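You operate a simulated robot arm through the tools that you are given. There is no shell and no other tool. Be economical: measure what you need, move in short steps, check, and stop when the job is done.

The job below is to be done with a simulated robot arm. You get a single attempt, and the scene is never put back.

Task
Take the bottle marked "9" from the press side of the island bench and put it on the top of the wall shelf by the sink. Then put the glass dish marked two on the sealer side of the island bench away on the top of the oven bench. Then open the drawer with a yellow label, fetch the banded jar with a yellow lid and stand it in the inside of the drawer with a yellow label and shut the label again. Keep to this order. Set down upright: bottle, banded jar with a yellow lid.

It is judged by the outcome, as a careful person would: the job done as asked, and still so three seconds after it is handed in. It fails if anything else is knocked over, pushed out of place, dropped, spilled or broken. Lids that push on must go on centred and level and be pressed home; caps that screw on are set level and turned clockwise until they are tight.

Robot
A 7-joint arm with a fingered hand on a trunk, on a base that drives. Base frame: it is fixed to the floor where the robot stands at the start and does not move with it; the origin is under the middle of the robot, x ahead of it, y to its left, z up; the surface under the hand at the start is at about z = 0.9. Lengths are in m, angles in degrees, forces in N, time in s.
Its first joint turns from -115.0 to 115.0 degrees. Places, roughly: banded jar with a yellow lid (6x6x9 cm) [2.8, 0.3, 0.9]; drawer with a yellow label [2.8, 0.2, 0.7]; inside of the drawer with a yellow label [2.8, 0.2, 0.7]; top of the oven bench [-5.4, 0.7, 0.8]; top of the wall shelf by the sink (100x17 cm) [1.36, -3.16, 1.3]. Payload 5 kg.
The TCP is the grasp point between the finger pads, 0.032 m short of the fingertips. In the tool frame z runs along the fingers and y along their closing line. Largest opening 0.16 m; the body of the gripper starts 0.089 m behind the TCP. The gripper is a hand of 4 fingers: y runs from the thumb to the fingers, the wrist lies at [0, 0, -0.267] in the tool frame.
Orientation is that of the tool frame in the base frame, as a unit quaternion [x, y, z, w]. With the fingers straight down and closing along the base's y, the tool's x points along the base's -x, its y along +y and its z along -z.

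Tools
- The arm moves only by the tool nudge_tool. Its argument "motion" is a list that holds one entry, the list of rows, each a list of 6 numbers: the shift along the tool's x, y, z in m, then the turn, a rotation vector about the tool's x, y, z in degrees. In form: [[[tx, ty, tz, ax, ay, az], ...]]. A call has 1 to 10 rows; each row is the pose to reach, as a shift and turn from the pose commanded when the call began, along the tool's axes at that moment. Each row takes 0.2 s and may step no farther than 0.05 m and 8.6 degrees from the row before; otherwise, the whole call is refused. Where a pose cannot be reached the arm comes as near as it can. A force on the tool above 40 N (or 10 N above the force at the start of the call, whichever is more), or a blocked arm, ends the call early, and 0.2 s more pass. In this call time passes only in rows, and 0.2 s behind the last. The reply holds the time, the measured pose of the TCP, the force on the tool along the base axes, the opening and the grip force, in the units named above and with some noise, with the torque about the TCP (base axes, N m) and any sound that the robot's microphone picked up.
- Cameras (640 x 400 px; columns grow to the right, rows downward): "scene" is now at [0.0117, 0.183, 1.7729]; the picture's right is [-0.32, -0.95, 0.00], its down [-0.71, 0.24, -0.66] and it looks along [0.62, -0.21, -0.76] (base axes); focal length 286 px, centre (320, 200). "wrist" rides on the gripper at [0.08, -0.004, -0.114] in the tool frame; the picture's right is [0.05, 1.00, 0.00], its down [-0.82, 0.04, -0.58] and it looks along [-0.58, 0.03, 0.82] (tool axes); focal length 265 px, centre (320, 200). There is no depth. A picture from a camera that has moved, and an enlarged one, comes with that camera's place and axes in the base frame and with its lens. The place of the scene camera against the robot may be out by one fixed shift of up to 0.012 m in any direction.
- snapshot(camera): a new picture of that camera. No time passes.
- raise_lower(by): slides the trunk up (or, below 0, down) by that many m; the arm and the scene camera ride with it, the base frame stays. It gives what a move gives, with no picture.
- base_move(legs): drives the robot by 1 to 6 legs, each [ahead, turn to the left] in m and degrees, along the robot's own axes; the way and the turn of a leg run together, so that a leg with both is an arc; at most 1.5 m and 180 degrees a leg. The arm and the cameras ride along, it lands a little off, and it stops where it bumps. It gives what a move gives.
- move_fingers(finger1, finger2, finger3, thumb_bend): sets how far each is bent, from 0 (flat) to 1 (curled in); at 0.3 the hand is open as for a grip, at 0.7 the pads meet at the TCP. One left out holds its place. A second passes; each finger stops where it meets its share of the squeeze, and holds until it gets a number again. It is the only way to open and close the hand. It gives what a move gives, with no picture; readings hold the bend of each and the force on the fingers (four entries, about 0 where the hand has none), thumb and palm.
- head_to(pan, tilt): turns the head with the scene camera to pan (to the left, within 155 degrees either way) and tilt (down, from -29 to 69), counted from straight ahead of the robot. It gives what a move gives.
- zoom(camera, box): a new picture of the part [left, top, right, bottom] of that camera's present view, enlarged. No time passes.
- finish_job(): hands the job in; it is judged then, once.

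Work in short steps. Places have to be worked out from the pictures, the camera data and where the tool is seen: move nearer, look again, correct. Check each grasp and each placing, and mend what went wrong. You have 165 turns and 108 pictures in all, those below and enlarged ones among them. Open the gripper and draw the arm clear of the work before you hand the job in, unless the task says otherwise; then end with one line.

The tools are called after "Emit:" as a command line: name --argument value ..., lists and objects as JSON in quotes. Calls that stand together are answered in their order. nudge_tool: Moves the arm, as the interface text tells. Its arguments: {"type":"object","properties":{"motion":{"type":"array","items":{"type":"array","items":{"type":"array","items":{"type":"number"}}}}},"required":["motion"]} The other tools are called the same way: raise_lower (by) slides the trunk up or down; move_fingers (finger1, finger2, finger3, thumb_bend) moves the fingers one by one; base_move (legs) drives the base; head_to (pan, tilt) turns the head that bears the scene camera; snapshot (camera) takes a picture; zoom (camera, box) takes an enlarged picture of a part of a camera's view; finish_job () hands the job in.

At the start:

```text
time: 0.0
eef_pos: [0.7355, -0.0518, 1.149]
tool_rot: [0.0, 1.0, 0.0, 0.0]
contact_force: [0.1, 0.2, -0.4]
ft_torque: [0.01, 0.0, 0.0]
finger_gap: 0.1599
grasp_force: 0.1
shape: jaw
bend: [0.3, 0.3, 0.3, 0.3]
finger forces: [0.1, 0.1, 0.0, 0.0, 0.1, 0.0]
trunk travel left (down, up): [-0.625, 0.365]
robot x, y, heading: [-0.0003, 0.0068, 0.0]
head pan, tilt: [-18.9, 49.0]
```

scene: 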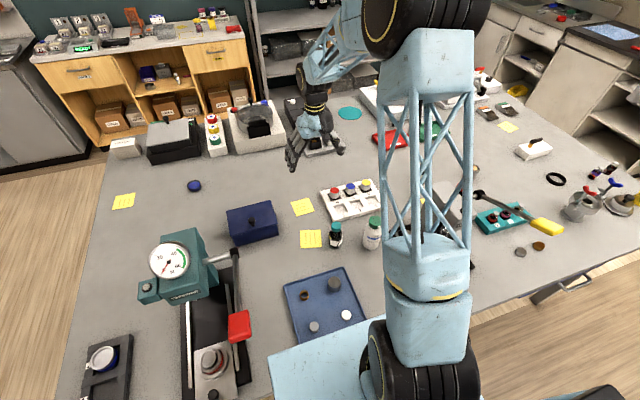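
wrist: 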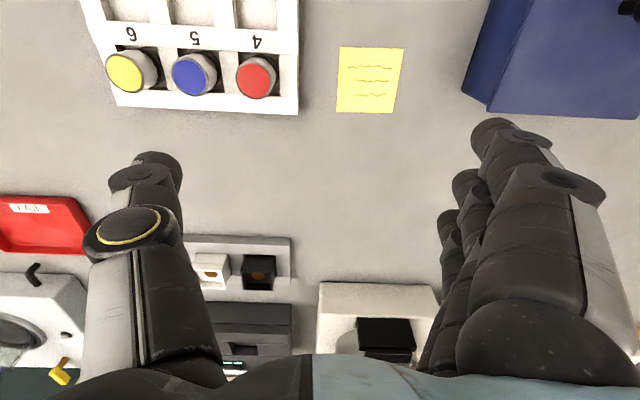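

The island bench lies ahead, with a press at its left. I zoom in to find the bottle marked "9".

Emit:
zoom --camera "scene" --box '[220, 150, 420, 275]'

Emit:
zoom --camera "scene" --box '[440, 60, 640, 280]'

```text
3.20 times, centred on (320, 212) of scene
camera zoom: at [0.0117, 0.183, 1.7729], right [-0.32, -0.95, 0.0], down [-0.71, 0.24, -0.66], along [0.62, -0.21, -0.76], focal length 914 px, centre (320, 160)
```

zoom: 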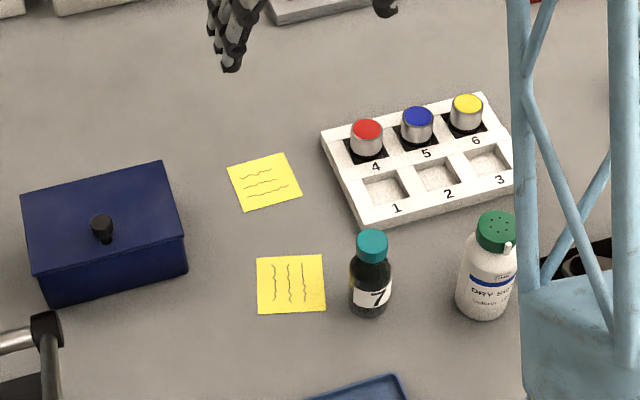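

```text
1.82 times, centred on (540, 170) of scene
camera zoom: at [0.0117, 0.183, 1.7729], right [-0.32, -0.95, 0.0], down [-0.71, 0.24, -0.66], along [0.62, -0.21, -0.76], focal length 519 px, centre (-80, 254)
```

zoom: 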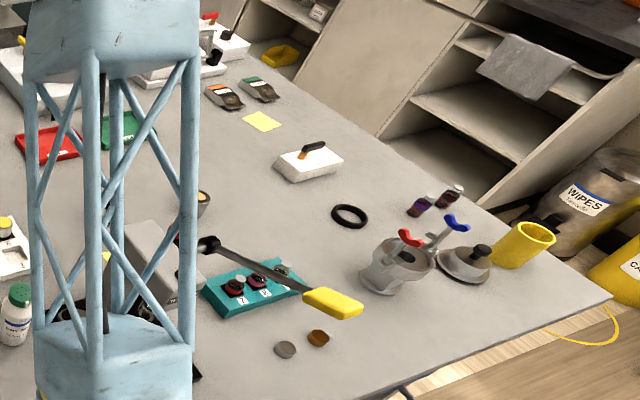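

Bottle "7" is visible, but not "9". I look further left and right.

Emit:
head_to --pan 25 --tilt 40

Emit:
snapshot --camera "scene"

Emit:
head_to --pan -65 --tilt 35

Emit:
snapshot --camera "scene"

```text
time: 1.1
eef_pos: [0.736, -0.0509, 1.1486]
tool_rot: [0.0, 1.0, 0.0, 0.001]
contact_force: [0.4, -0.2, -0.5]
ft_torque: [0.0, 0.0, 0.0]
finger_gap: 0.16
grasp_force: 0.0
shape: jaw
bend: [0.3, 0.3, 0.3, 0.3]
finger forces: [0.0, 0.0, 0.1, 0.1, 0.0, 0.0]
trunk travel left (down, up): [-0.625, 0.365]
robot x, y, heading: [0.0025, 0.001, -0.0]
head pan, tilt: [25.0, 40.0]
```

```text
103 pictures are left
camera scene: at [0.0151, 0.244, 1.7857], right [0.42, -0.91, 0.0], down [-0.58, -0.27, -0.77], along [0.69, 0.32, -0.64], focal length 286 px, centre (320, 200)
```

scene: 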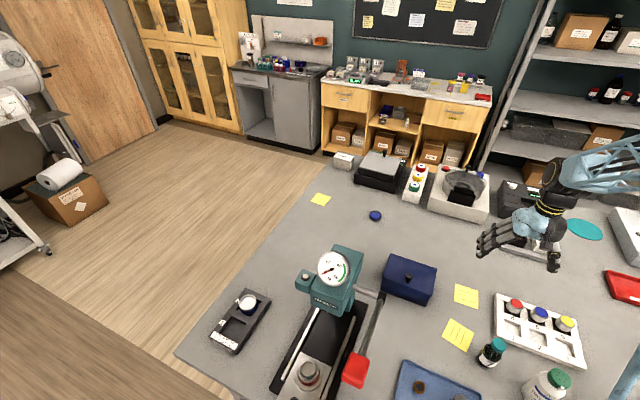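

```text
time: 2.8
eef_pos: [0.7343, -0.0512, 1.1479]
tool_rot: [0.0, 1.0, 0.0, 0.001]
contact_force: [1.4, -1.0, -0.3]
ft_torque: [-0.01, -0.03, -0.04]
finger_gap: 0.1599
grasp_force: 0.0
shape: jaw
bend: [0.3, 0.3, 0.3, 0.3]
finger forces: [0.0, 0.1, 0.0, 0.0, 0.1, 0.0]
trunk travel left (down, up): [-0.625, 0.365]
robot x, y, heading: [-0.0018, -0.0008, -0.2]
head pan, tilt: [-65.0, 35.0]
```

```text
102 pictures are left
camera scene: at [-0.0247, 0.1284, 1.7933], right [-0.91, -0.42, 0.0], down [-0.24, 0.52, -0.82], along [0.35, -0.74, -0.57], focal length 286 px, centre (320, 200)
```

scene: 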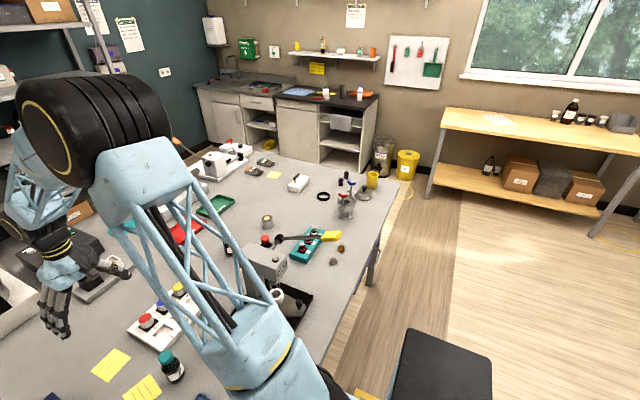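

Zoom on the right half of the bench, and around the arm's column.

Emit:
zoom --camera "scene" --box '[200, 160, 400, 285]'

Emit:
zoom --camera "scene" --box '[280, 10, 400, 110]'

```text
3.20 times, centred on (300, 222) of scene
camera zoom: at [-0.0247, 0.1284, 1.7933], right [-0.91, -0.42, 0.0], down [-0.24, 0.52, -0.82], along [0.35, -0.74, -0.57], focal length 914 px, centre (384, 128)
```

zoom: 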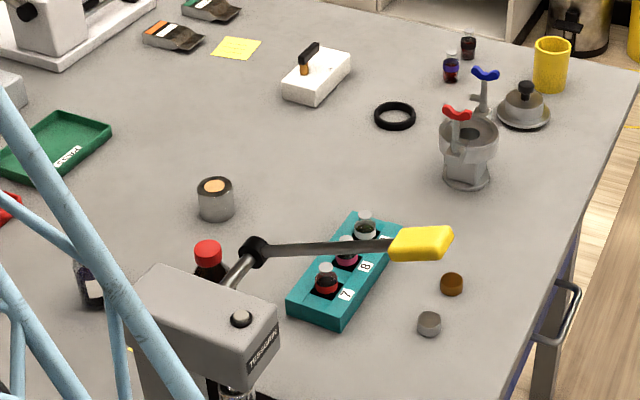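

```text
4.00 times, centred on (340, 60) of scene
camera zoom: at [-0.0247, 0.1284, 1.7933], right [-0.91, -0.42, 0.0], down [-0.24, 0.52, -0.82], along [0.35, -0.74, -0.57], focal length 1142 px, centre (240, 760)
```

zoom: 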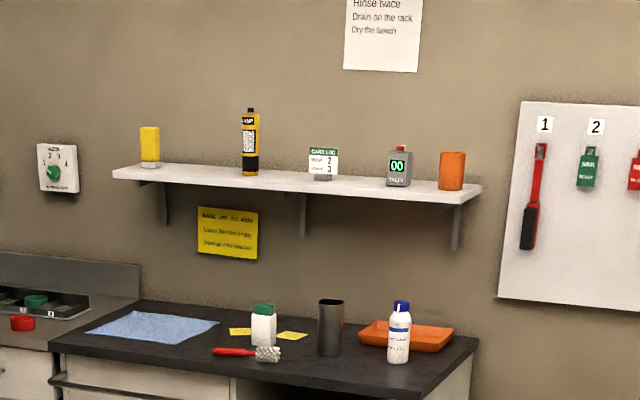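

A labelled bottle stands left of the grey lever machine, near (0.69,-0.48), hidden by the arm. I raise the trunk and swing the arm to look with the wrist camera.

Emit:
raise_lower --by 0.2

Emit:
nudge_tool --motion '[[[0.02, -0.04, 0, 0, 0, 0], [0.04, -0.08, 0, 0, 0, 0], [0.06, -0.12, 0, 0, 0, 0], [0.08, -0.16, 0, 0, 0, 0], [0.1, -0.2, 0, 0, 0, 0], [0.12, -0.24, 0, 0, 0, 0], [0.14, -0.28, 0, 0, 0, 0], [0.16, -0.32, 0, 0, 0, 0]]]'

Emit:
snapshot --camera "wrist"

Emit:
head_to --pan -10 --tilt 40

Emit:
snapshot --camera "scene"

```text
time: 4.9
eef_pos: [0.7342, -0.0524, 1.3479]
tool_rot: [0.0, 1.0, 0.0, 0.0]
contact_force: [0.1, -0.5, 0.2]
ft_torque: [0.01, -0.04, -0.02]
finger_gap: 0.1598
grasp_force: 0.0
shape: jaw
bend: [0.3, 0.3, 0.3, 0.3]
finger forces: [0.0, 0.1, 0.0, 0.1, 0.1, 0.0]
trunk travel left (down, up): [-0.825, 0.165]
robot x, y, heading: [-0.001, -0.0018, 0.2]
head pan, tilt: [-65.0, 35.0]
```

```text
time: 6.7
eef_pos: [0.5763, -0.3746, 1.3495]
tool_rot: [0.0, 1.0, -0.001, 0.001]
contact_force: [-0.4, 0.2, 0.5]
ft_torque: [0.05, 0.01, -0.01]
finger_gap: 0.16
grasp_force: 0.0
shape: jaw
bend: [0.3, 0.3, 0.3, 0.3]
finger forces: [0.1, 0.0, 0.0, 0.0, 0.0, 0.0]
trunk travel left (down, up): [-0.825, 0.165]
robot x, y, heading: [-0.0008, 0.0012, 0.2]
head pan, tilt: [-65.0, 35.0]
```

```text
99 pictures are left
camera wrist: at [0.4958, -0.3787, 1.4624], right [-0.05, 1.0, 0.0], down [0.81, 0.04, 0.58], along [0.58, 0.03, -0.82], focal length 265 px, centre (320, 200)
```

wrist: 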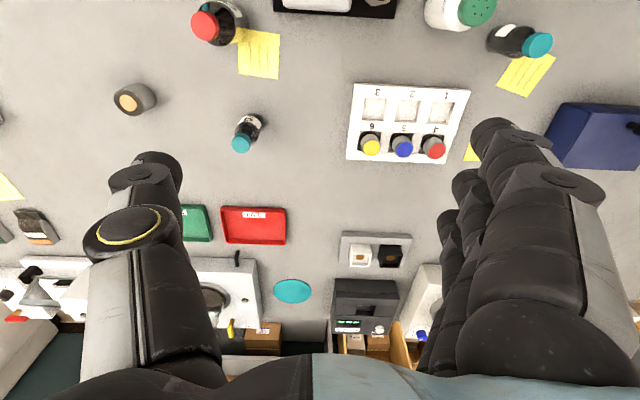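

```text
time: 8.0
eef_pos: [0.5754, -0.3717, 1.3495]
tool_rot: [0.0, 1.0, 0.0, 0.001]
contact_force: [-0.1, -0.3, 0.4]
ft_torque: [0.03, 0.01, 0.01]
finger_gap: 0.1599
grasp_force: 0.0
shape: jaw
bend: [0.3, 0.3, 0.3, 0.3]
finger forces: [0.1, 0.0, 0.0, 0.0, 0.0, 0.1]
trunk travel left (down, up): [-0.825, 0.165]
robot x, y, heading: [0.003, -0.0003, 0.3]
head pan, tilt: [-10.0, 40.0]
```

```text
98 pictures are left
camera scene: at [0.0216, 0.1929, 1.9858], right [-0.17, -0.98, 0.0], down [-0.63, 0.11, -0.77], along [0.75, -0.13, -0.64], focal length 286 px, centre (320, 200)
```

scene: 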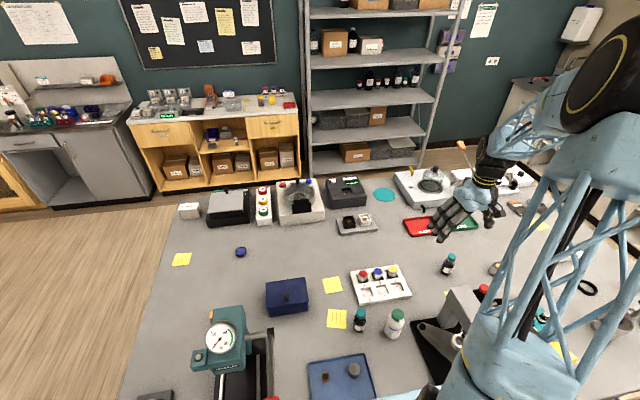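

A second teal-capped bottle stands near (0.73,-0.45). I zoom in to read its mark and the red-capped one's.

Emit:
zoom --camera "wrist" --box '[180, 0, 280, 160]'

Emit:
zoom --camera "scene" --box '[330, 240, 510, 380]'

Emit:
zoom --camera "scene" --box '[170, 160, 430, 240]'

```text
2.50 times, centred on (230, 80) of wrist
camera zoom: at [0.4965, -0.3771, 1.4624], right [-0.05, 1.0, 0.0], down [0.82, 0.04, 0.58], along [0.58, 0.03, -0.82], focal length 664 px, centre (545, 500)
```

zoom: 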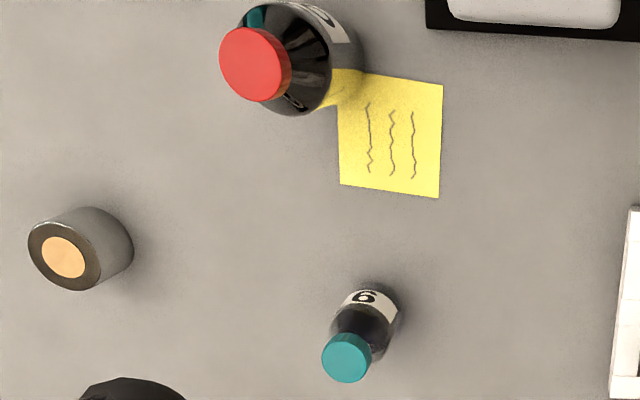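

```text
2.86 times, centred on (420, 310) of scene
camera zoom: at [0.0216, 0.1929, 1.9858], right [-0.17, -0.98, 0.0], down [-0.63, 0.11, -0.77], along [0.75, -0.13, -0.64], focal length 816 px, centre (34, -114)
```

zoom: 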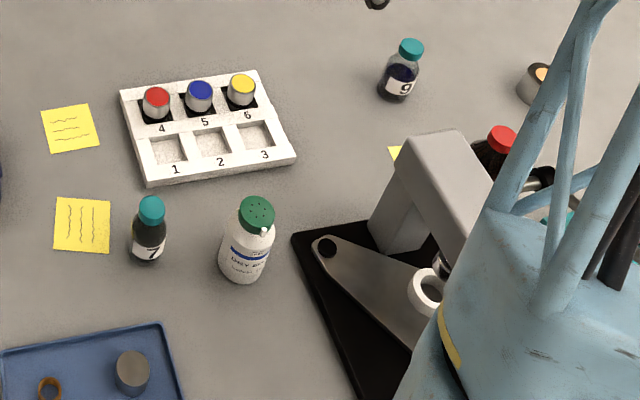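

```text
2.46 times, centred on (300, 200) of scene
camera zoom: at [0.0216, 0.1929, 1.9858], right [-0.17, -0.98, 0.0], down [-0.63, 0.11, -0.77], along [0.75, -0.13, -0.64], focal length 703 px, centre (369, 200)
```

zoom: 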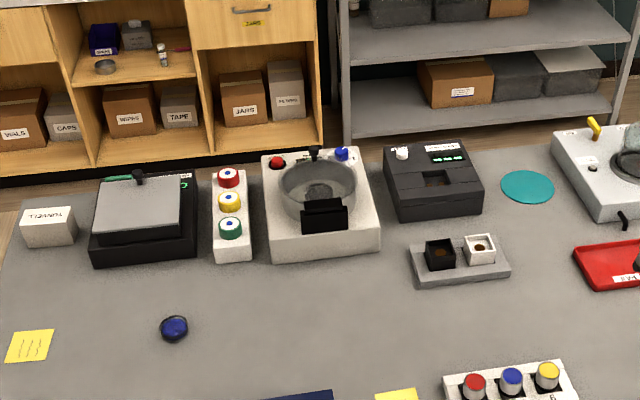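

Bottle "9" is the teal-capped one, triangulated at about (0.703,-0.51) with its top near z 1.0. I move above it.

Emit:
nudge_tool --motion '[[[-0.03, -0.035, 0.0, 0, 0, 0], [-0.065, -0.07, 0.03, 0, 0, 0], [-0.1, -0.1, 0.06, 0, 0, 0], [-0.128, -0.125, 0.09, 0, 0, 0], [-0.128, -0.138, 0.13, 0, 0, 0], [-0.128, -0.138, 0.17, 0, 0, 0], [-0.128, -0.138, 0.21, 0, 0, 0]]]'

Emit:
snapshot --camera "wrist"

Emit:
head_to --pan -35 --tilt 45

Emit:
snapshot --camera "scene"

```text
refused: row 2 steps farther than a row can; nothing moved
```

```text
94 pictures are left
camera wrist: at [0.4965, -0.3771, 1.4624], right [-0.05, 1.0, 0.0], down [0.82, 0.04, 0.58], along [0.58, 0.03, -0.82], focal length 265 px, centre (320, 200)
```

wrist: 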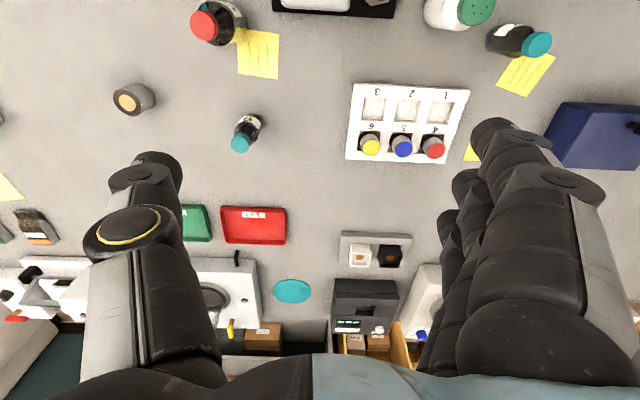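

```text
time: 8.9
eef_pos: [0.5762, -0.3719, 1.349]
tool_rot: [0.0, 1.0, -0.001, 0.0]
contact_force: [-0.4, 0.2, 0.4]
ft_torque: [0.05, 0.03, -0.01]
finger_gap: 0.16
grasp_force: 0.0
shape: jaw
bend: [0.3, 0.3, 0.3, 0.3]
finger forces: [0.1, 0.0, 0.0, 0.0, 0.0, 0.1]
trunk travel left (down, up): [-0.825, 0.165]
robot x, y, heading: [-0.0025, -0.0015, -0.1]
head pan, tilt: [-35.0, 45.0]
```

```text
93 pictures are left
camera scene: at [0.0046, 0.1613, 1.9785], right [-0.57, -0.82, 0.0], down [-0.58, 0.41, -0.71], along [0.58, -0.41, -0.71], focal length 286 px, centre (320, 200)
```

scene: 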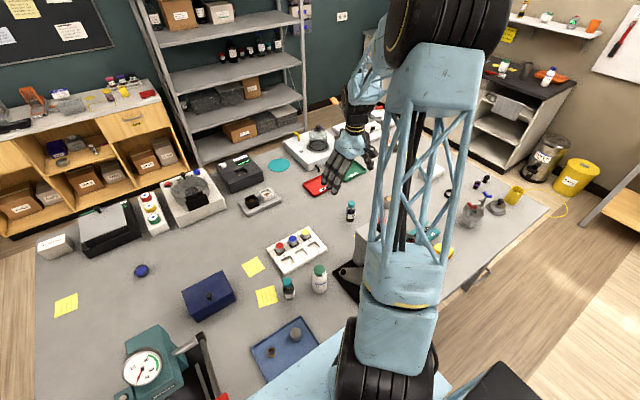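

A row stepped too far. I repeat with smaller steps.

Emit:
nudge_tool --motion '[[[-0.025, -0.03, 0.0, 0, 0, 0], [-0.05, -0.06, 0.02, 0, 0, 0], [-0.075, -0.085, 0.045, 0, 0, 0], [-0.1, -0.11, 0.07, 0, 0, 0], [-0.115, -0.13, 0.1, 0, 0, 0], [-0.128, -0.138, 0.14, 0, 0, 0], [-0.128, -0.138, 0.18, 0, 0, 0], [-0.128, -0.138, 0.21, 0, 0, 0]]]'

Emit:
snapshot --camera "wrist"

Emit:
snapshot --camera "scene"

```text
time: 10.7
eef_pos: [0.7047, -0.5109, 1.1386]
tool_rot: [0.0, 1.0, 0.0, 0.0]
contact_force: [-0.5, -0.1, 0.1]
ft_torque: [-0.01, 0.0, 0.0]
finger_gap: 0.1598
grasp_force: 0.1
shape: jaw
bend: [0.3, 0.3, 0.3, 0.3]
finger forces: [0.1, 0.0, 0.0, 0.0, 0.0, 0.0]
trunk travel left (down, up): [-0.825, 0.165]
robot x, y, heading: [-0.0022, -0.0016, -0.2]
head pan, tilt: [-35.0, 45.0]
```

```text
92 pictures are left
camera wrist: at [0.6247, -0.5138, 1.2514], right [-0.05, 1.0, 0.0], down [0.82, 0.04, 0.58], along [0.58, 0.03, -0.82], focal length 265 px, centre (320, 200)
```

wrist: 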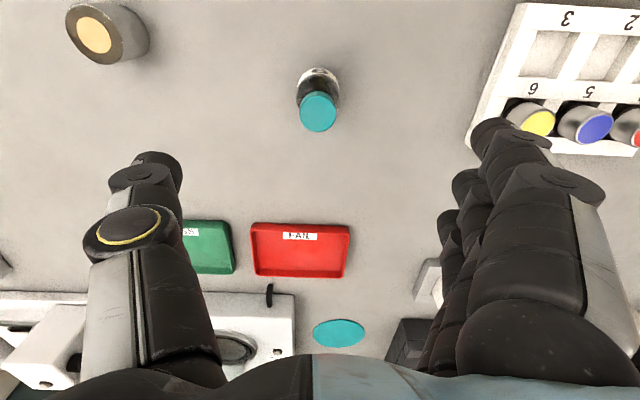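

```text
91 pictures are left
camera scene: at [0.0052, 0.1608, 1.9786], right [-0.57, -0.82, 0.0], down [-0.58, 0.41, -0.71], along [0.58, -0.41, -0.71], focal length 286 px, centre (320, 200)
```

scene: 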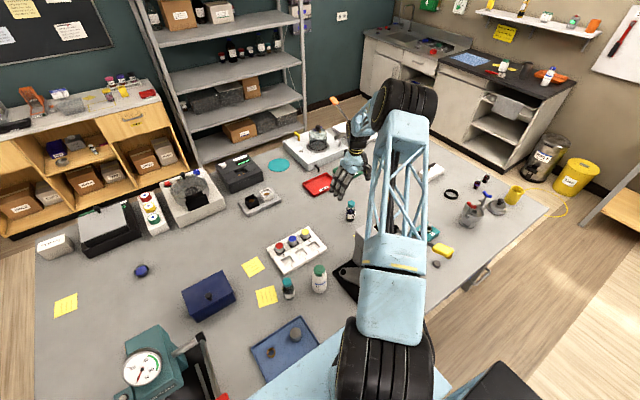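

The bottle lies exactly under the TCP in plan. I descend to z≈0.945.

Emit:
nudge_tool --motion '[[[0, 0, 0.04, 0, 0, 0], [0, 0, 0.08, 0, 0, 0], [0, 0, 0.12, 0, 0, 0], [0, 0, 0.16, 0, 0, 0], [0, 0, 0.193, 0, 0, 0]]]'

Emit:
snapshot --camera "wrist"

Emit:
move_fingers --finger1 0.7 --finger2 0.7 --finger3 0.7 --thumb_bend 0.7

Emit:
snapshot --camera "wrist"

```text
time: 11.9
eef_pos: [0.7038, -0.5091, 0.9442]
tool_rot: [0.0, 1.0, 0.001, 0.0]
contact_force: [0.2, 0.0, 0.7]
ft_torque: [0.01, 0.01, 0.02]
finger_gap: 0.1601
grasp_force: 0.1
shape: jaw
bend: [0.3, 0.3, 0.3, 0.3]
finger forces: [0.0, 0.0, 0.0, 0.0, 0.1, 0.0]
trunk travel left (down, up): [-0.825, 0.165]
robot x, y, heading: [0.0003, -0.0001, -0.1]
head pan, tilt: [-35.0, 45.0]
```

```text
90 pictures are left
camera wrist: at [0.6233, -0.514, 1.0572], right [-0.05, 1.0, 0.0], down [0.82, 0.04, 0.58], along [0.58, 0.03, -0.82], focal length 265 px, centre (320, 200)
```

wrist: 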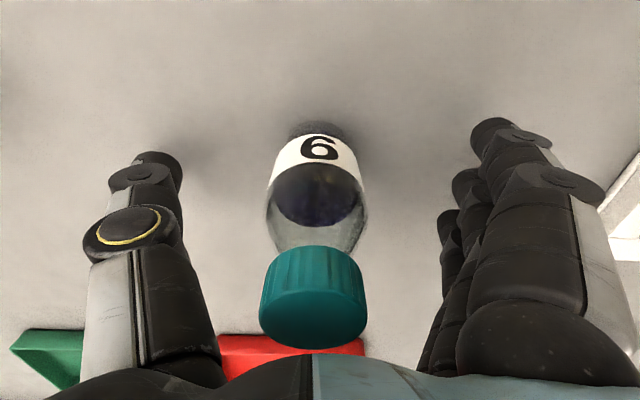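

```text
time: 12.9
eef_pos: [0.7032, -0.5098, 0.9448]
tool_rot: [0.0, 1.0, 0.0, 0.0]
contact_force: [-0.1, -0.4, -0.7]
ft_torque: [0.02, -0.01, 0.0]
finger_gap: 0.0445
grasp_force: 16.9
shape: fingers
bend: [0.65, 0.59, 0.7, 0.65]
finger forces: [5.3, 10.7, 0.0, 0.1, 17.4, 0.0]
trunk travel left (down, up): [-0.825, 0.165]
robot x, y, heading: [0.0022, -0.0064, -0.1]
head pan, tilt: [-35.0, 45.0]
```

```text
89 pictures are left
camera wrist: at [0.6225, -0.5137, 1.0578], right [-0.05, 1.0, 0.0], down [0.82, 0.04, 0.58], along [0.58, 0.03, -0.82], focal length 265 px, centre (320, 200)
```

wrist: 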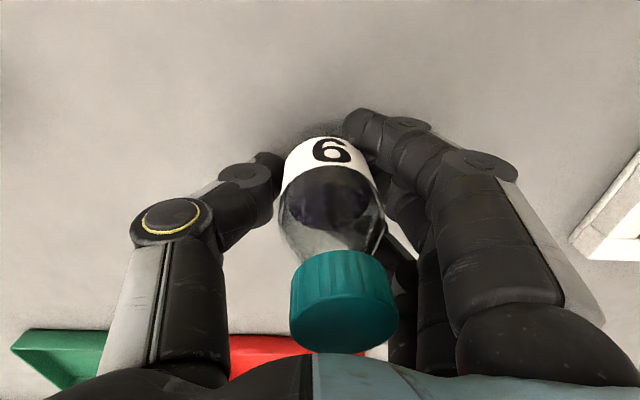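

The bottle is held by two fingers and the thumb (about 17 N). I lift and check it.

Emit:
nudge_tool --motion '[[[0, 0, -0.02, 0, 0, 0], [0, 0, -0.05, 0, 0, 0], [0, 0, -0.09, 0, 0, 0], [0, 0, -0.13, 0, 0, 0], [0, 0, -0.17, 0, 0, 0], [0, 0, -0.21, 0, 0, 0], [0, 0, -0.25, 0, 0, 0], [0, 0, -0.29, 0, 0, 0], [0, 0, -0.33, 0, 0, 0]]]'

Emit:
snapshot --camera "wrist"

Emit:
snapshot --camera "scene"

```text
time: 14.9
eef_pos: [0.7037, -0.5091, 1.2745]
tool_rot: [0.0, 1.0, -0.001, 0.0]
contact_force: [-0.6, 0.6, -1.0]
ft_torque: [-0.03, 0.0, -0.01]
finger_gap: 0.044
grasp_force: 16.3
shape: fingers
bend: [0.65, 0.59, 0.7, 0.65]
finger forces: [5.2, 10.8, 0.1, 0.0, 17.2, 0.0]
trunk travel left (down, up): [-0.825, 0.165]
robot x, y, heading: [0.0002, 0.003, -0.0]
head pan, tilt: [-35.0, 45.0]
```

```text
88 pictures are left
camera wrist: at [0.6234, -0.5135, 1.3876], right [-0.05, 1.0, 0.0], down [0.82, 0.04, 0.58], along [0.58, 0.03, -0.82], focal length 265 px, centre (320, 200)
```

wrist: 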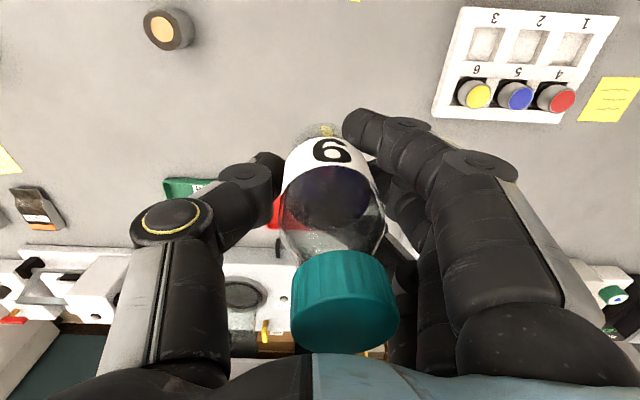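

```text
87 pictures are left
camera scene: at [0.0037, 0.1622, 1.9784], right [-0.57, -0.82, 0.0], down [-0.58, 0.41, -0.71], along [0.58, -0.41, -0.71], focal length 286 px, centre (320, 200)
```

scene: 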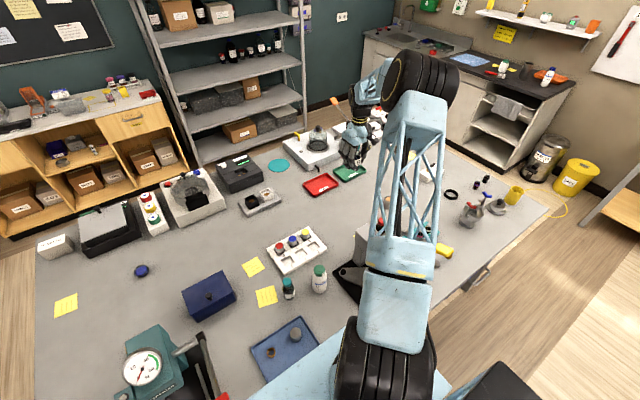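

The bottle is held upright. Before driving I look at the floor behind and to the right.

Emit:
head_to --pan -125 --tilt 30

Emit:
snapshot --camera "scene"

Emit:
head_to --pan 150 --tilt 30

Emit:
snapshot --camera "scene"

Emit:
head_to --pan -80 --tilt 45

Emit:
snapshot --camera "scene"

```text
time: 16.5
eef_pos: [0.7039, -0.5104, 1.2741]
tool_rot: [0.0, 1.0, 0.0, -0.001]
contact_force: [0.3, -0.6, -0.9]
ft_torque: [0.01, 0.02, -0.01]
finger_gap: 0.0443
grasp_force: 16.5
shape: fingers
bend: [0.65, 0.59, 0.7, 0.65]
finger forces: [5.3, 10.8, 0.0, 0.0, 17.2, 0.1]
trunk travel left (down, up): [-0.825, 0.165]
robot x, y, heading: [0.0001, -0.0013, -0.1]
head pan, tilt: [-125.0, 30.0]
```

```text
86 pictures are left
camera scene: at [-0.1138, 0.1336, 2.0011], right [-0.82, 0.57, 0.0], down [0.29, 0.41, -0.87], along [-0.5, -0.71, -0.5], focal length 286 px, centre (320, 200)
```

scene: 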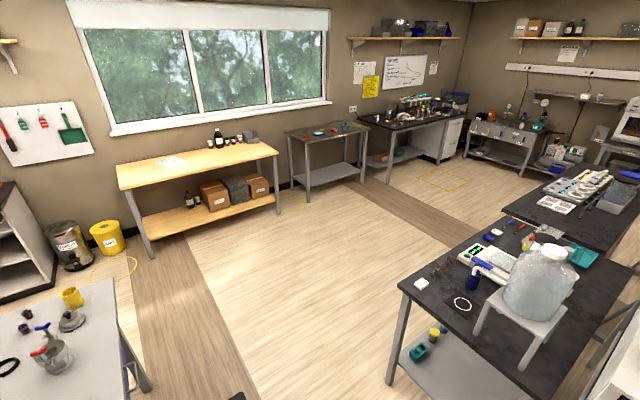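

```text
time: 20.3
eef_pos: [0.7047, -0.5102, 1.2733]
tool_rot: [0.001, 1.0, -0.001, 0.0]
contact_force: [-0.6, -0.4, -0.9]
ft_torque: [-0.01, -0.01, 0.03]
finger_gap: 0.0443
grasp_force: 16.4
shape: fingers
bend: [0.65, 0.59, 0.7, 0.65]
finger forces: [5.2, 10.7, 0.1, 0.0, 17.2, 0.1]
trunk travel left (down, up): [-0.825, 0.165]
robot x, y, heading: [-0.0034, 0.0017, 0.0]
head pan, tilt: [150.0, 30.0]
```

```text
85 pictures are left
camera scene: at [-0.1402, 0.2529, 2.0011], right [0.5, 0.87, 0.0], down [0.43, -0.25, -0.87], along [-0.75, 0.43, -0.5], focal length 286 px, centre (320, 200)
```

scene: 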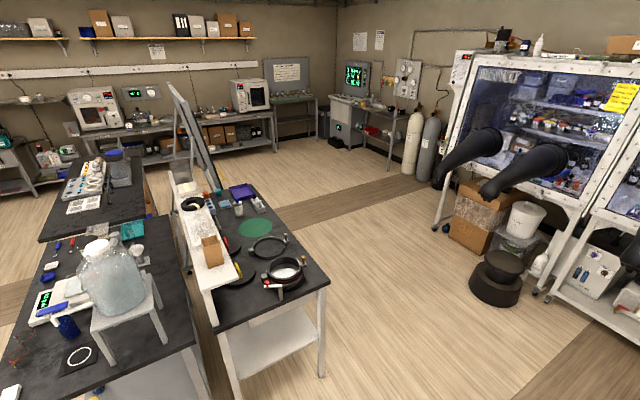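

```text
time: 23.6
eef_pos: [0.7043, -0.5098, 1.2732]
tool_rot: [0.0, 1.0, -0.001, 0.0]
contact_force: [0.1, 0.3, -0.6]
ft_torque: [-0.02, 0.01, 0.02]
finger_gap: 0.0443
grasp_force: 16.6
shape: fingers
bend: [0.65, 0.59, 0.7, 0.65]
finger forces: [5.2, 10.7, 0.1, 0.0, 17.3, 0.0]
trunk travel left (down, up): [-0.825, 0.165]
robot x, y, heading: [-0.0017, -0.0012, -0.0]
head pan, tilt: [-80.0, 45.0]
```

```text
84 pictures are left
camera scene: at [-0.0478, 0.1276, 1.9785], right [-0.98, -0.17, 0.0], down [-0.12, 0.7, -0.71], along [0.12, -0.7, -0.71], focal length 286 px, centre (320, 200)
```

scene: 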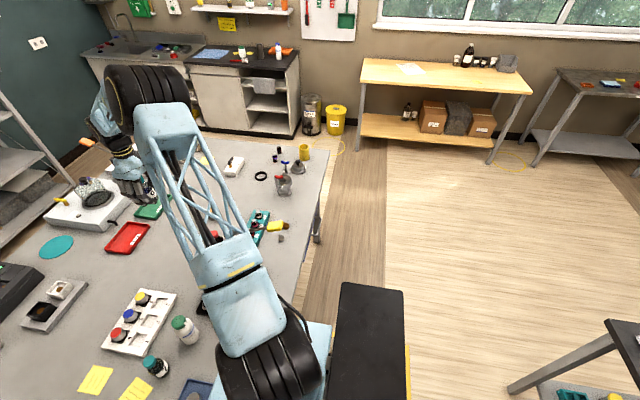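

I check my own base's footprint by looking steeply down.

Emit:
head_to --pan -120 --tilt 69

Emit:
snapshot --camera "scene"

```text
time: 24.7
eef_pos: [0.7038, -0.5094, 1.2741]
tool_rot: [0.0, 1.0, 0.0, 0.0]
contact_force: [0.1, 0.4, -0.7]
ft_torque: [-0.01, 0.03, 0.02]
finger_gap: 0.0444
grasp_force: 16.8
shape: fingers
bend: [0.65, 0.59, 0.7, 0.65]
finger forces: [5.2, 10.9, 0.0, 0.0, 17.2, 0.0]
trunk travel left (down, up): [-0.825, 0.165]
robot x, y, heading: [0.0004, 0.0022, 0.1]
head pan, tilt: [-120.0, 68.8]
```

```text
83 pictures are left
camera scene: at [-0.0898, 0.1592, 1.9497], right [-0.87, 0.5, 0.0], down [0.47, 0.81, -0.36], along [-0.18, -0.31, -0.93], focal length 286 px, centre (320, 200)
```

scene: 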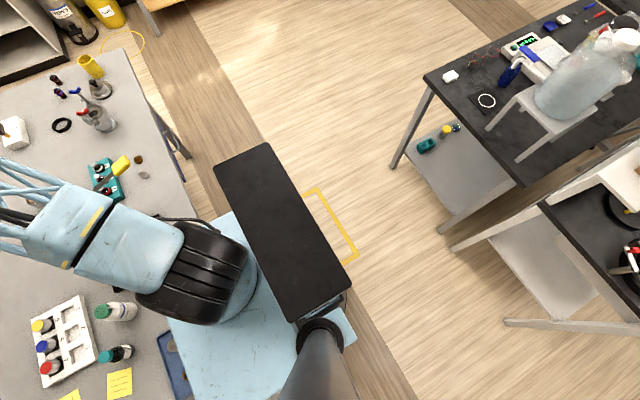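

The aisle behind is about 1.2 m wide. I bring the arm to straight ahead first, then back away from the island.

Emit:
nudge_tool --motion '[[[0.01, 0.045, 0, 0, 0, 0], [0.02, 0.09, 0, 0, 0, 0], [0.03, 0.135, 0, 0, 0, 0], [0.04, 0.18, 0, 0, 0, 0], [0.05, 0.225, 0, 0, 0, 0], [0.06, 0.27, 0, 0, 0, 0], [0.07, 0.315, 0, 0, 0, 0], [0.08, 0.36, 0, 0, 0, 0], [0.09, 0.405, 0, 0, 0, 0], [0.1, 0.45, 0, 0, 0, 0]]]'

Emit:
base_move --legs '[[-0.4, 0], [0, -90]]'

Emit:
head_to --pan 10 --tilt 35

Emit:
snapshot --camera "scene"

```text
time: 26.9
eef_pos: [0.6012, -0.0583, 1.2786]
tool_rot: [0.0, 1.0, -0.001, -0.001]
contact_force: [-0.5, 0.2, -0.3]
ft_torque: [-0.08, -0.02, 0.0]
finger_gap: 0.0439
grasp_force: 16.3
shape: fingers
bend: [0.65, 0.58, 0.7, 0.65]
finger forces: [5.4, 10.7, 0.0, 0.0, 16.9, 0.0]
trunk travel left (down, up): [-0.825, 0.165]
robot x, y, heading: [0.0006, 0.0033, -0.0]
head pan, tilt: [-120.0, 68.8]
```

```text
time: 33.4
eef_pos: [-0.4684, -0.6012, 1.2781]
tool_rot: [0.712, 0.702, 0.0, 0.0]
contact_force: [0.2, -0.5, -1.8]
ft_torque: [0.0, 0.0, 0.01]
finger_gap: 0.0435
grasp_force: 15.5
shape: fingers
bend: [0.65, 0.58, 0.7, 0.65]
finger forces: [4.0, 10.9, 0.0, 0.1, 16.2, 0.1]
trunk travel left (down, up): [-0.825, 0.165]
robot x, y, heading: [-0.4003, 0.0031, -91.0]
head pan, tilt: [-120.0, 68.8]
```

```text
time: 35.5
eef_pos: [-0.4684, -0.6005, 1.2786]
tool_rot: [0.712, 0.702, 0.0, 0.0]
contact_force: [0.1, -0.6, -0.7]
ft_torque: [0.02, 0.02, -0.01]
finger_gap: 0.0437
grasp_force: 15.5
shape: fingers
bend: [0.65, 0.58, 0.7, 0.65]
finger forces: [4.0, 10.9, 0.0, 0.0, 16.3, 0.1]
trunk travel left (down, up): [-0.825, 0.165]
robot x, y, heading: [-0.3955, -0.0029, -90.9]
head pan, tilt: [10.0, 35.0]
```

```text
82 pictures are left
camera scene: at [-0.1823, -0.0262, 1.9933], right [-0.99, -0.16, 0.0], down [-0.09, 0.57, -0.82], along [0.13, -0.81, -0.57], focal length 286 px, centre (320, 200)
```

scene: 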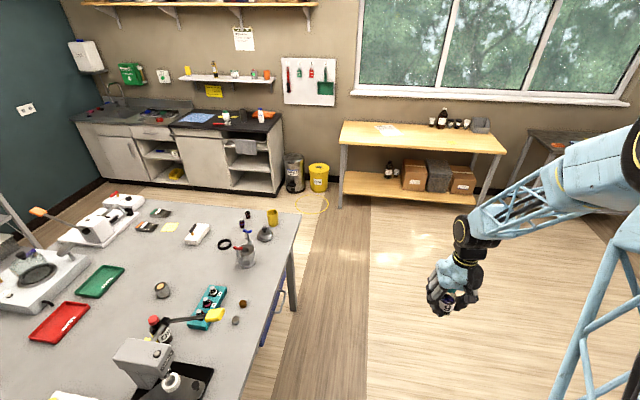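

Path is clear. I drive down the aisle to y≈-1.95, then along +x to x≈1.55, then face the shelf.

Emit:
base_move --legs '[[1.0, 0], [0.95, 0], [0, 91], [1.0, 0], [0.95, 0], [0, -90]]'

Emit:
head_to --pan 0 --tilt 25

Emit:
snapshot --camera "scene"

Emit:
snapshot --camera "wrist"

```text
time: 62.8
eef_pos: [1.4353, -2.6866, 1.2791]
tool_rot: [0.729, 0.685, 0.0, -0.001]
contact_force: [0.1, 0.7, -1.1]
ft_torque: [-0.02, -0.02, 0.01]
finger_gap: 0.0424
grasp_force: 15.3
shape: fingers
bend: [0.66, 0.58, 0.7, 0.65]
finger forces: [3.4, 11.0, 0.1, 0.1, 15.6, 0.0]
trunk travel left (down, up): [-0.825, 0.165]
robot x, y, heading: [1.5313, -2.0916, -93.9]
head pan, tilt: [10.0, 35.0]
```

```text
time: 63.5
eef_pos: [1.4362, -2.6862, 1.2784]
tool_rot: [0.728, 0.685, 0.0, 0.0]
contact_force: [0.1, 0.4, -1.7]
ft_torque: [0.02, 0.02, 0.01]
finger_gap: 0.0425
grasp_force: 15.1
shape: fingers
bend: [0.66, 0.58, 0.7, 0.65]
finger forces: [3.4, 11.0, 0.0, 0.1, 15.7, 0.0]
trunk travel left (down, up): [-0.825, 0.165]
robot x, y, heading: [1.5297, -2.0907, -93.3]
head pan, tilt: [0.0, 25.0]
```

```text
81 pictures are left
camera scene: at [1.7312, -2.1302, 2.009], right [-1.0, 0.06, 0.0], down [0.03, 0.42, -0.91], along [-0.05, -0.9, -0.42], focal length 286 px, centre (320, 200)
```

scene: 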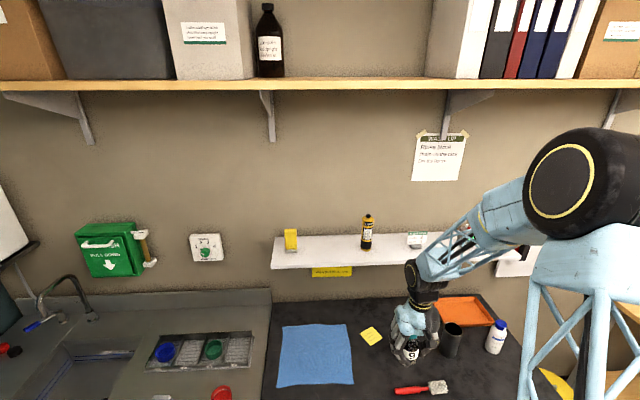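

```text
80 pictures are left
camera wrist: at [1.4363, -2.6065, 1.3911], right [1.0, -0.01, 0.0], down [-0.01, -0.82, 0.58], along [-0.01, -0.58, -0.82], focal length 265 px, centre (320, 200)
```

wrist: 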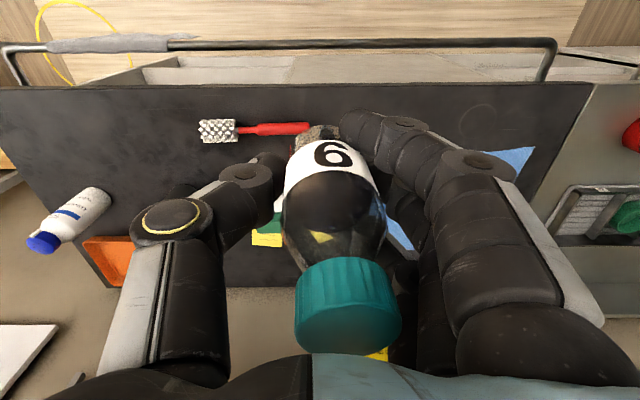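

The free gap on the shelf lies between the yellow item (x≈1.80) and the torch (x≈1.48), so I aim for about (1.64,-3.15). I move 0.15 m closer and raise the trunk.

Emit:
base_move --legs '[[0.15, 2]]'

Emit:
raise_lower --by 0.14

Emit:
snapshot --camera "scene"

```text
time: 64.9
eef_pos: [1.4503, -2.8398, 1.2773]
tool_rot: [0.716, 0.698, 0.0, 0.0]
contact_force: [-0.1, -0.2, -1.7]
ft_torque: [0.03, 0.02, 0.0]
finger_gap: 0.0424
grasp_force: 14.9
shape: fingers
bend: [0.66, 0.58, 0.7, 0.65]
finger forces: [3.3, 11.1, 0.0, 0.1, 15.7, 0.0]
trunk travel left (down, up): [-0.825, 0.165]
robot x, y, heading: [1.5273, -2.2389, -91.6]
head pan, tilt: [0.0, 25.0]
```

```text
time: 66.6
eef_pos: [1.4495, -2.8384, 1.4175]
tool_rot: [0.716, 0.698, 0.0, 0.0]
contact_force: [0.1, 0.0, -2.0]
ft_torque: [0.02, -0.01, 0.04]
finger_gap: 0.0424
grasp_force: 15.0
shape: fingers
bend: [0.66, 0.58, 0.7, 0.65]
finger forces: [3.4, 11.2, 0.1, 0.0, 15.7, 0.1]
trunk travel left (down, up): [-0.965, 0.025]
robot x, y, heading: [1.5272, -2.2422, -91.3]
head pan, tilt: [0.0, 25.0]
```

```text
79 pictures are left
camera scene: at [1.7261, -2.2717, 2.149], right [-1.0, 0.03, 0.0], down [0.01, 0.42, -0.91], along [-0.02, -0.91, -0.42], focal length 286 px, centre (320, 200)
```

scene: 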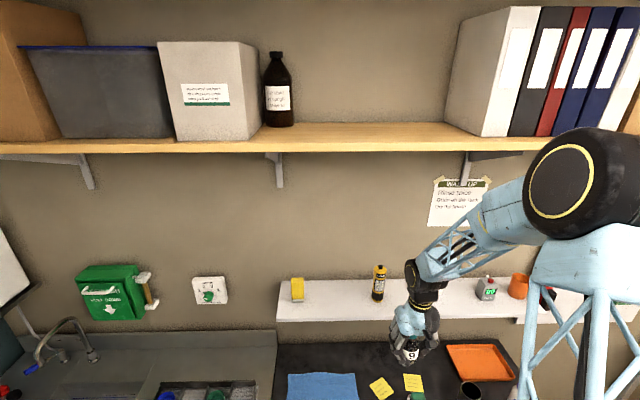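

The gap's centre is confirmed at x≈1.635. I first slide the arm sideways in front of the shelf.

Emit:
nudge_tool --motion '[[[0, 0.045, 0.005, 0, 0, 0], [0, 0.09, 0.01, 0, 0, 0], [0, 0.135, 0.015, 0, 0, 0], [0, 0.17, 0.02, 0, 0, 0], [-0.01, 0.192, 0.025, 0, 0, 0], [-0.05, 0.192, 0.025, 0, 0, 0], [-0.09, 0.193, 0.025, 0, 0, 0], [-0.13, 0.193, 0.025, 0, 0, 0]]]'

Emit:
snapshot --camera "wrist"

Emit:
snapshot --camera "scene"

```text
time: 68.4
eef_pos: [1.6403, -2.9727, 1.3919]
tool_rot: [0.716, 0.699, 0.0, 0.0]
contact_force: [-0.5, -0.1, -1.2]
ft_torque: [0.06, 0.01, -0.01]
finger_gap: 0.0421
grasp_force: 14.7
shape: fingers
bend: [0.66, 0.58, 0.7, 0.65]
finger forces: [3.6, 11.2, 0.1, 0.0, 15.5, 0.0]
trunk travel left (down, up): [-0.965, 0.025]
robot x, y, heading: [1.5278, -2.2398, -91.3]
head pan, tilt: [0.0, 25.0]
```

```text
78 pictures are left
camera wrist: at [1.6377, -2.8928, 1.5051], right [1.0, 0.03, 0.0], down [0.02, -0.82, 0.58], along [0.02, -0.58, -0.82], focal length 265 px, centre (320, 200)
```

wrist: 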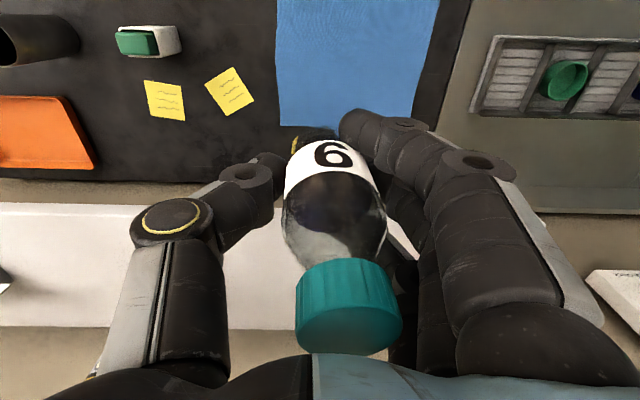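

```text
77 pictures are left
camera scene: at [1.726, -2.2741, 2.1489], right [-1.0, 0.02, 0.0], down [0.01, 0.42, -0.91], along [-0.02, -0.91, -0.42], focal length 286 px, centre (320, 200)
```

scene: 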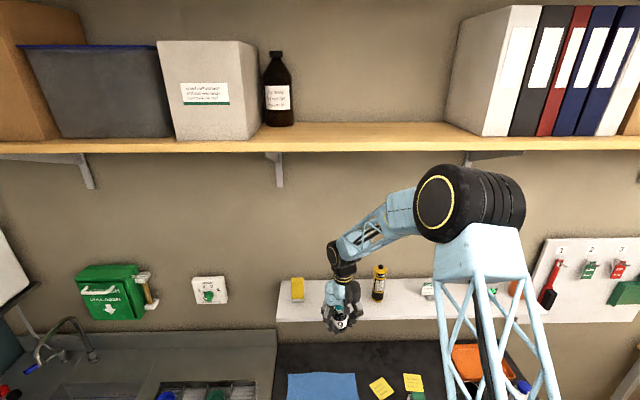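

Aligned. I lift slightly for clearance and move in over the shelf.

Emit:
nudge_tool --motion '[[[0, -0.004, -0.02, 0, 0, 0], [-0.04, -0.004, -0.02, 0, 0, 0], [-0.08, -0.003, -0.02, 0, 0, 0], [-0.12, -0.002, -0.02, 0, 0, 0], [-0.155, -0.001, -0.02, 0, 0, 0], [-0.175, 0, -0.02, 0, 0, 0]]]'

Emit:
snapshot --camera "wrist"

Emit:
snapshot --camera "scene"

```text
time: 69.8
eef_pos: [1.6333, -3.1492, 1.4133]
tool_rot: [0.716, 0.698, 0.001, 0.0]
contact_force: [-0.2, -0.2, -1.3]
ft_torque: [0.07, 0.0, 0.01]
finger_gap: 0.0416
grasp_force: 15.5
shape: fingers
bend: [0.66, 0.58, 0.7, 0.65]
finger forces: [3.9, 11.1, 0.1, 0.0, 15.4, 0.1]
trunk travel left (down, up): [-0.965, 0.025]
robot x, y, heading: [1.5297, -2.239, -91.5]
head pan, tilt: [0.0, 25.0]
```

```text
76 pictures are left
camera wrist: at [1.6321, -3.0695, 1.5255], right [1.0, 0.03, 0.0], down [0.02, -0.82, 0.58], along [0.02, -0.58, -0.82], focal length 265 px, centre (320, 200)
```

wrist: 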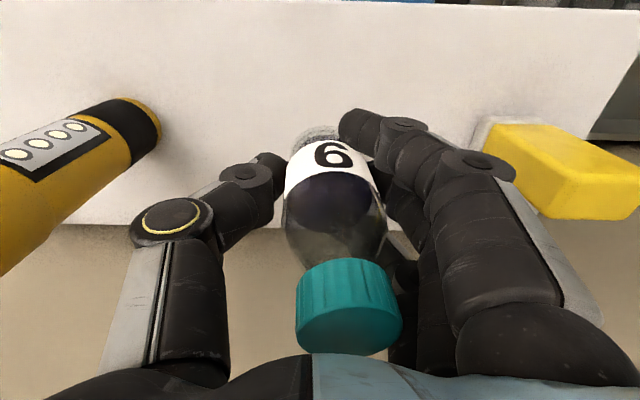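

```text
75 pictures are left
camera scene: at [1.7267, -2.2724, 2.149], right [-1.0, 0.03, 0.0], down [0.01, 0.42, -0.91], along [-0.02, -0.91, -0.42], focal length 286 px, centre (320, 200)
```

scene: 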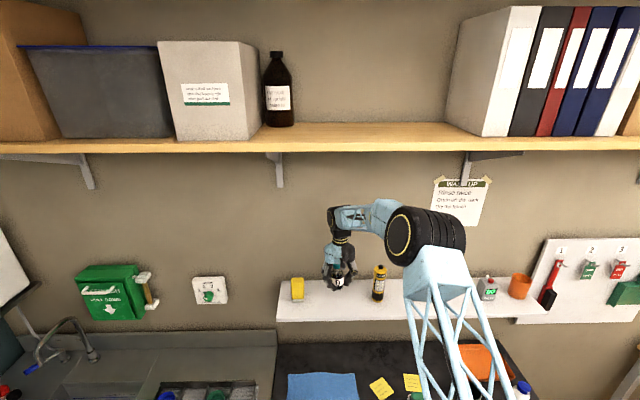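

Front edge is at y≈-3.067, so the bottle is over the shelf's middle. I descend carefully, watching force.

Emit:
nudge_tool --motion '[[[0, 0, 0.01, 0, 0, 0], [0, 0, 0.02, 0, 0, 0], [0, 0, 0.027, 0, 0, 0], [0, 0, 0.031, 0, 0, 0]]]'

Emit:
zoom --camera "scene" --box '[270, 230, 430, 330]'

```text
time: 70.8
eef_pos: [1.6353, -3.148, 1.3822]
tool_rot: [0.716, 0.698, 0.001, 0.0]
contact_force: [-0.6, -0.1, -0.9]
ft_torque: [0.02, 0.02, -0.01]
finger_gap: 0.042
grasp_force: 14.8
shape: fingers
bend: [0.66, 0.58, 0.7, 0.65]
finger forces: [3.8, 11.1, 0.0, 0.0, 15.5, 0.0]
trunk travel left (down, up): [-0.965, 0.025]
robot x, y, heading: [1.5266, -2.2404, -91.5]
head pan, tilt: [0.0, 25.0]
```

```text
4.00 times, centred on (350, 280) of scene
camera zoom: at [1.7264, -2.2718, 2.149], right [-1.0, 0.03, 0.0], down [0.01, 0.42, -0.91], along [-0.02, -0.91, -0.42], focal length 1142 px, centre (200, -120)
```

zoom: 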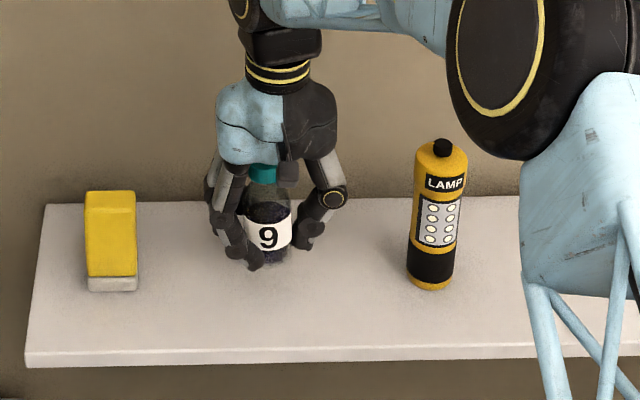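

The bottle base is still about 3–4 cm above the shelf. I continue down slowly.

Emit:
nudge_tool --motion '[[[0, 0, 0.008, 0, 0, 0], [0, 0, 0.016, 0, 0, 0], [0, 0, 0.022, 0, 0, 0], [0, 0, 0.026, 0, 0, 0], [0, 0, 0.03, 0, 0, 0]]]'

Emit:
zoom --camera "scene" --box '[270, 230, 430, 330]'

```text
time: 72.0
eef_pos: [1.636, -3.1472, 1.3523]
tool_rot: [0.716, 0.698, 0.0, -0.001]
contact_force: [0.6, -0.2, -0.6]
ft_torque: [-0.02, -0.02, -0.01]
finger_gap: 0.042
grasp_force: 15.2
shape: fingers
bend: [0.66, 0.58, 0.7, 0.65]
finger forces: [3.8, 11.3, 0.1, 0.0, 15.4, 0.0]
trunk travel left (down, up): [-0.965, 0.025]
robot x, y, heading: [1.5241, -2.2373, -91.6]
head pan, tilt: [0.0, 25.0]
```

```text
4.00 times, centred on (350, 280) of scene
camera zoom: at [1.7265, -2.2721, 2.149], right [-1.0, 0.03, 0.0], down [0.01, 0.42, -0.91], along [-0.02, -0.91, -0.42], focal length 1142 px, centre (200, -120)
```

zoom: 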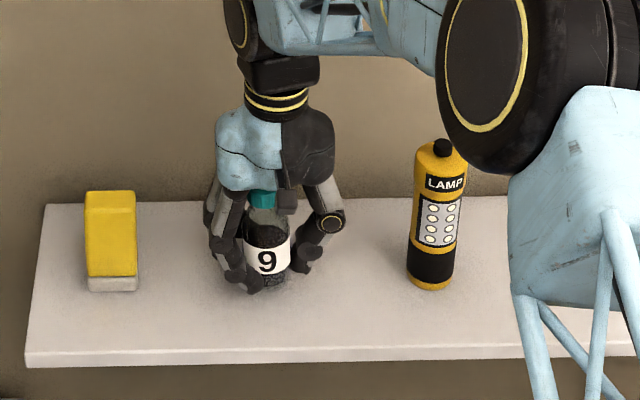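

Nearly there. I go down in 2 mm steps until contact shows.

Emit:
nudge_tool --motion '[[[0, 0, 0.002, 0, 0, 0], [0, 0, 0.004, 0, 0, 0], [0, 0, 0.006, 0, 0, 0]]]'

Emit:
nudge_tool --motion '[[[0, 0, 0.0015, 0, 0, 0], [0, 0, 0.003, 0, 0, 0]]]'

```text
time: 72.8
eef_pos: [1.6339, -3.1482, 1.3463]
tool_rot: [0.716, 0.698, 0.0, 0.0]
contact_force: [-0.6, -0.1, -2.2]
ft_torque: [0.0, 0.01, 0.03]
finger_gap: 0.0418
grasp_force: 15.4
shape: fingers
bend: [0.66, 0.58, 0.7, 0.65]
finger forces: [3.8, 11.2, 0.1, 0.0, 15.5, 0.0]
trunk travel left (down, up): [-0.965, 0.025]
robot x, y, heading: [1.525, -2.2391, -91.3]
head pan, tilt: [0.0, 25.0]
```

```text
time: 73.4
eef_pos: [1.635, -3.1485, 1.3439]
tool_rot: [0.716, 0.698, 0.0, 0.001]
contact_force: [0.4, -0.1, 2.2]
ft_torque: [-0.02, -0.05, 0.0]
finger_gap: 0.0421
grasp_force: 16.1
shape: fingers
bend: [0.66, 0.58, 0.7, 0.65]
finger forces: [4.1, 11.3, 0.1, 0.0, 15.7, 0.0]
trunk travel left (down, up): [-0.965, 0.025]
robot x, y, heading: [1.5269, -2.2399, -91.5]
head pan, tilt: [0.0, 25.0]
```

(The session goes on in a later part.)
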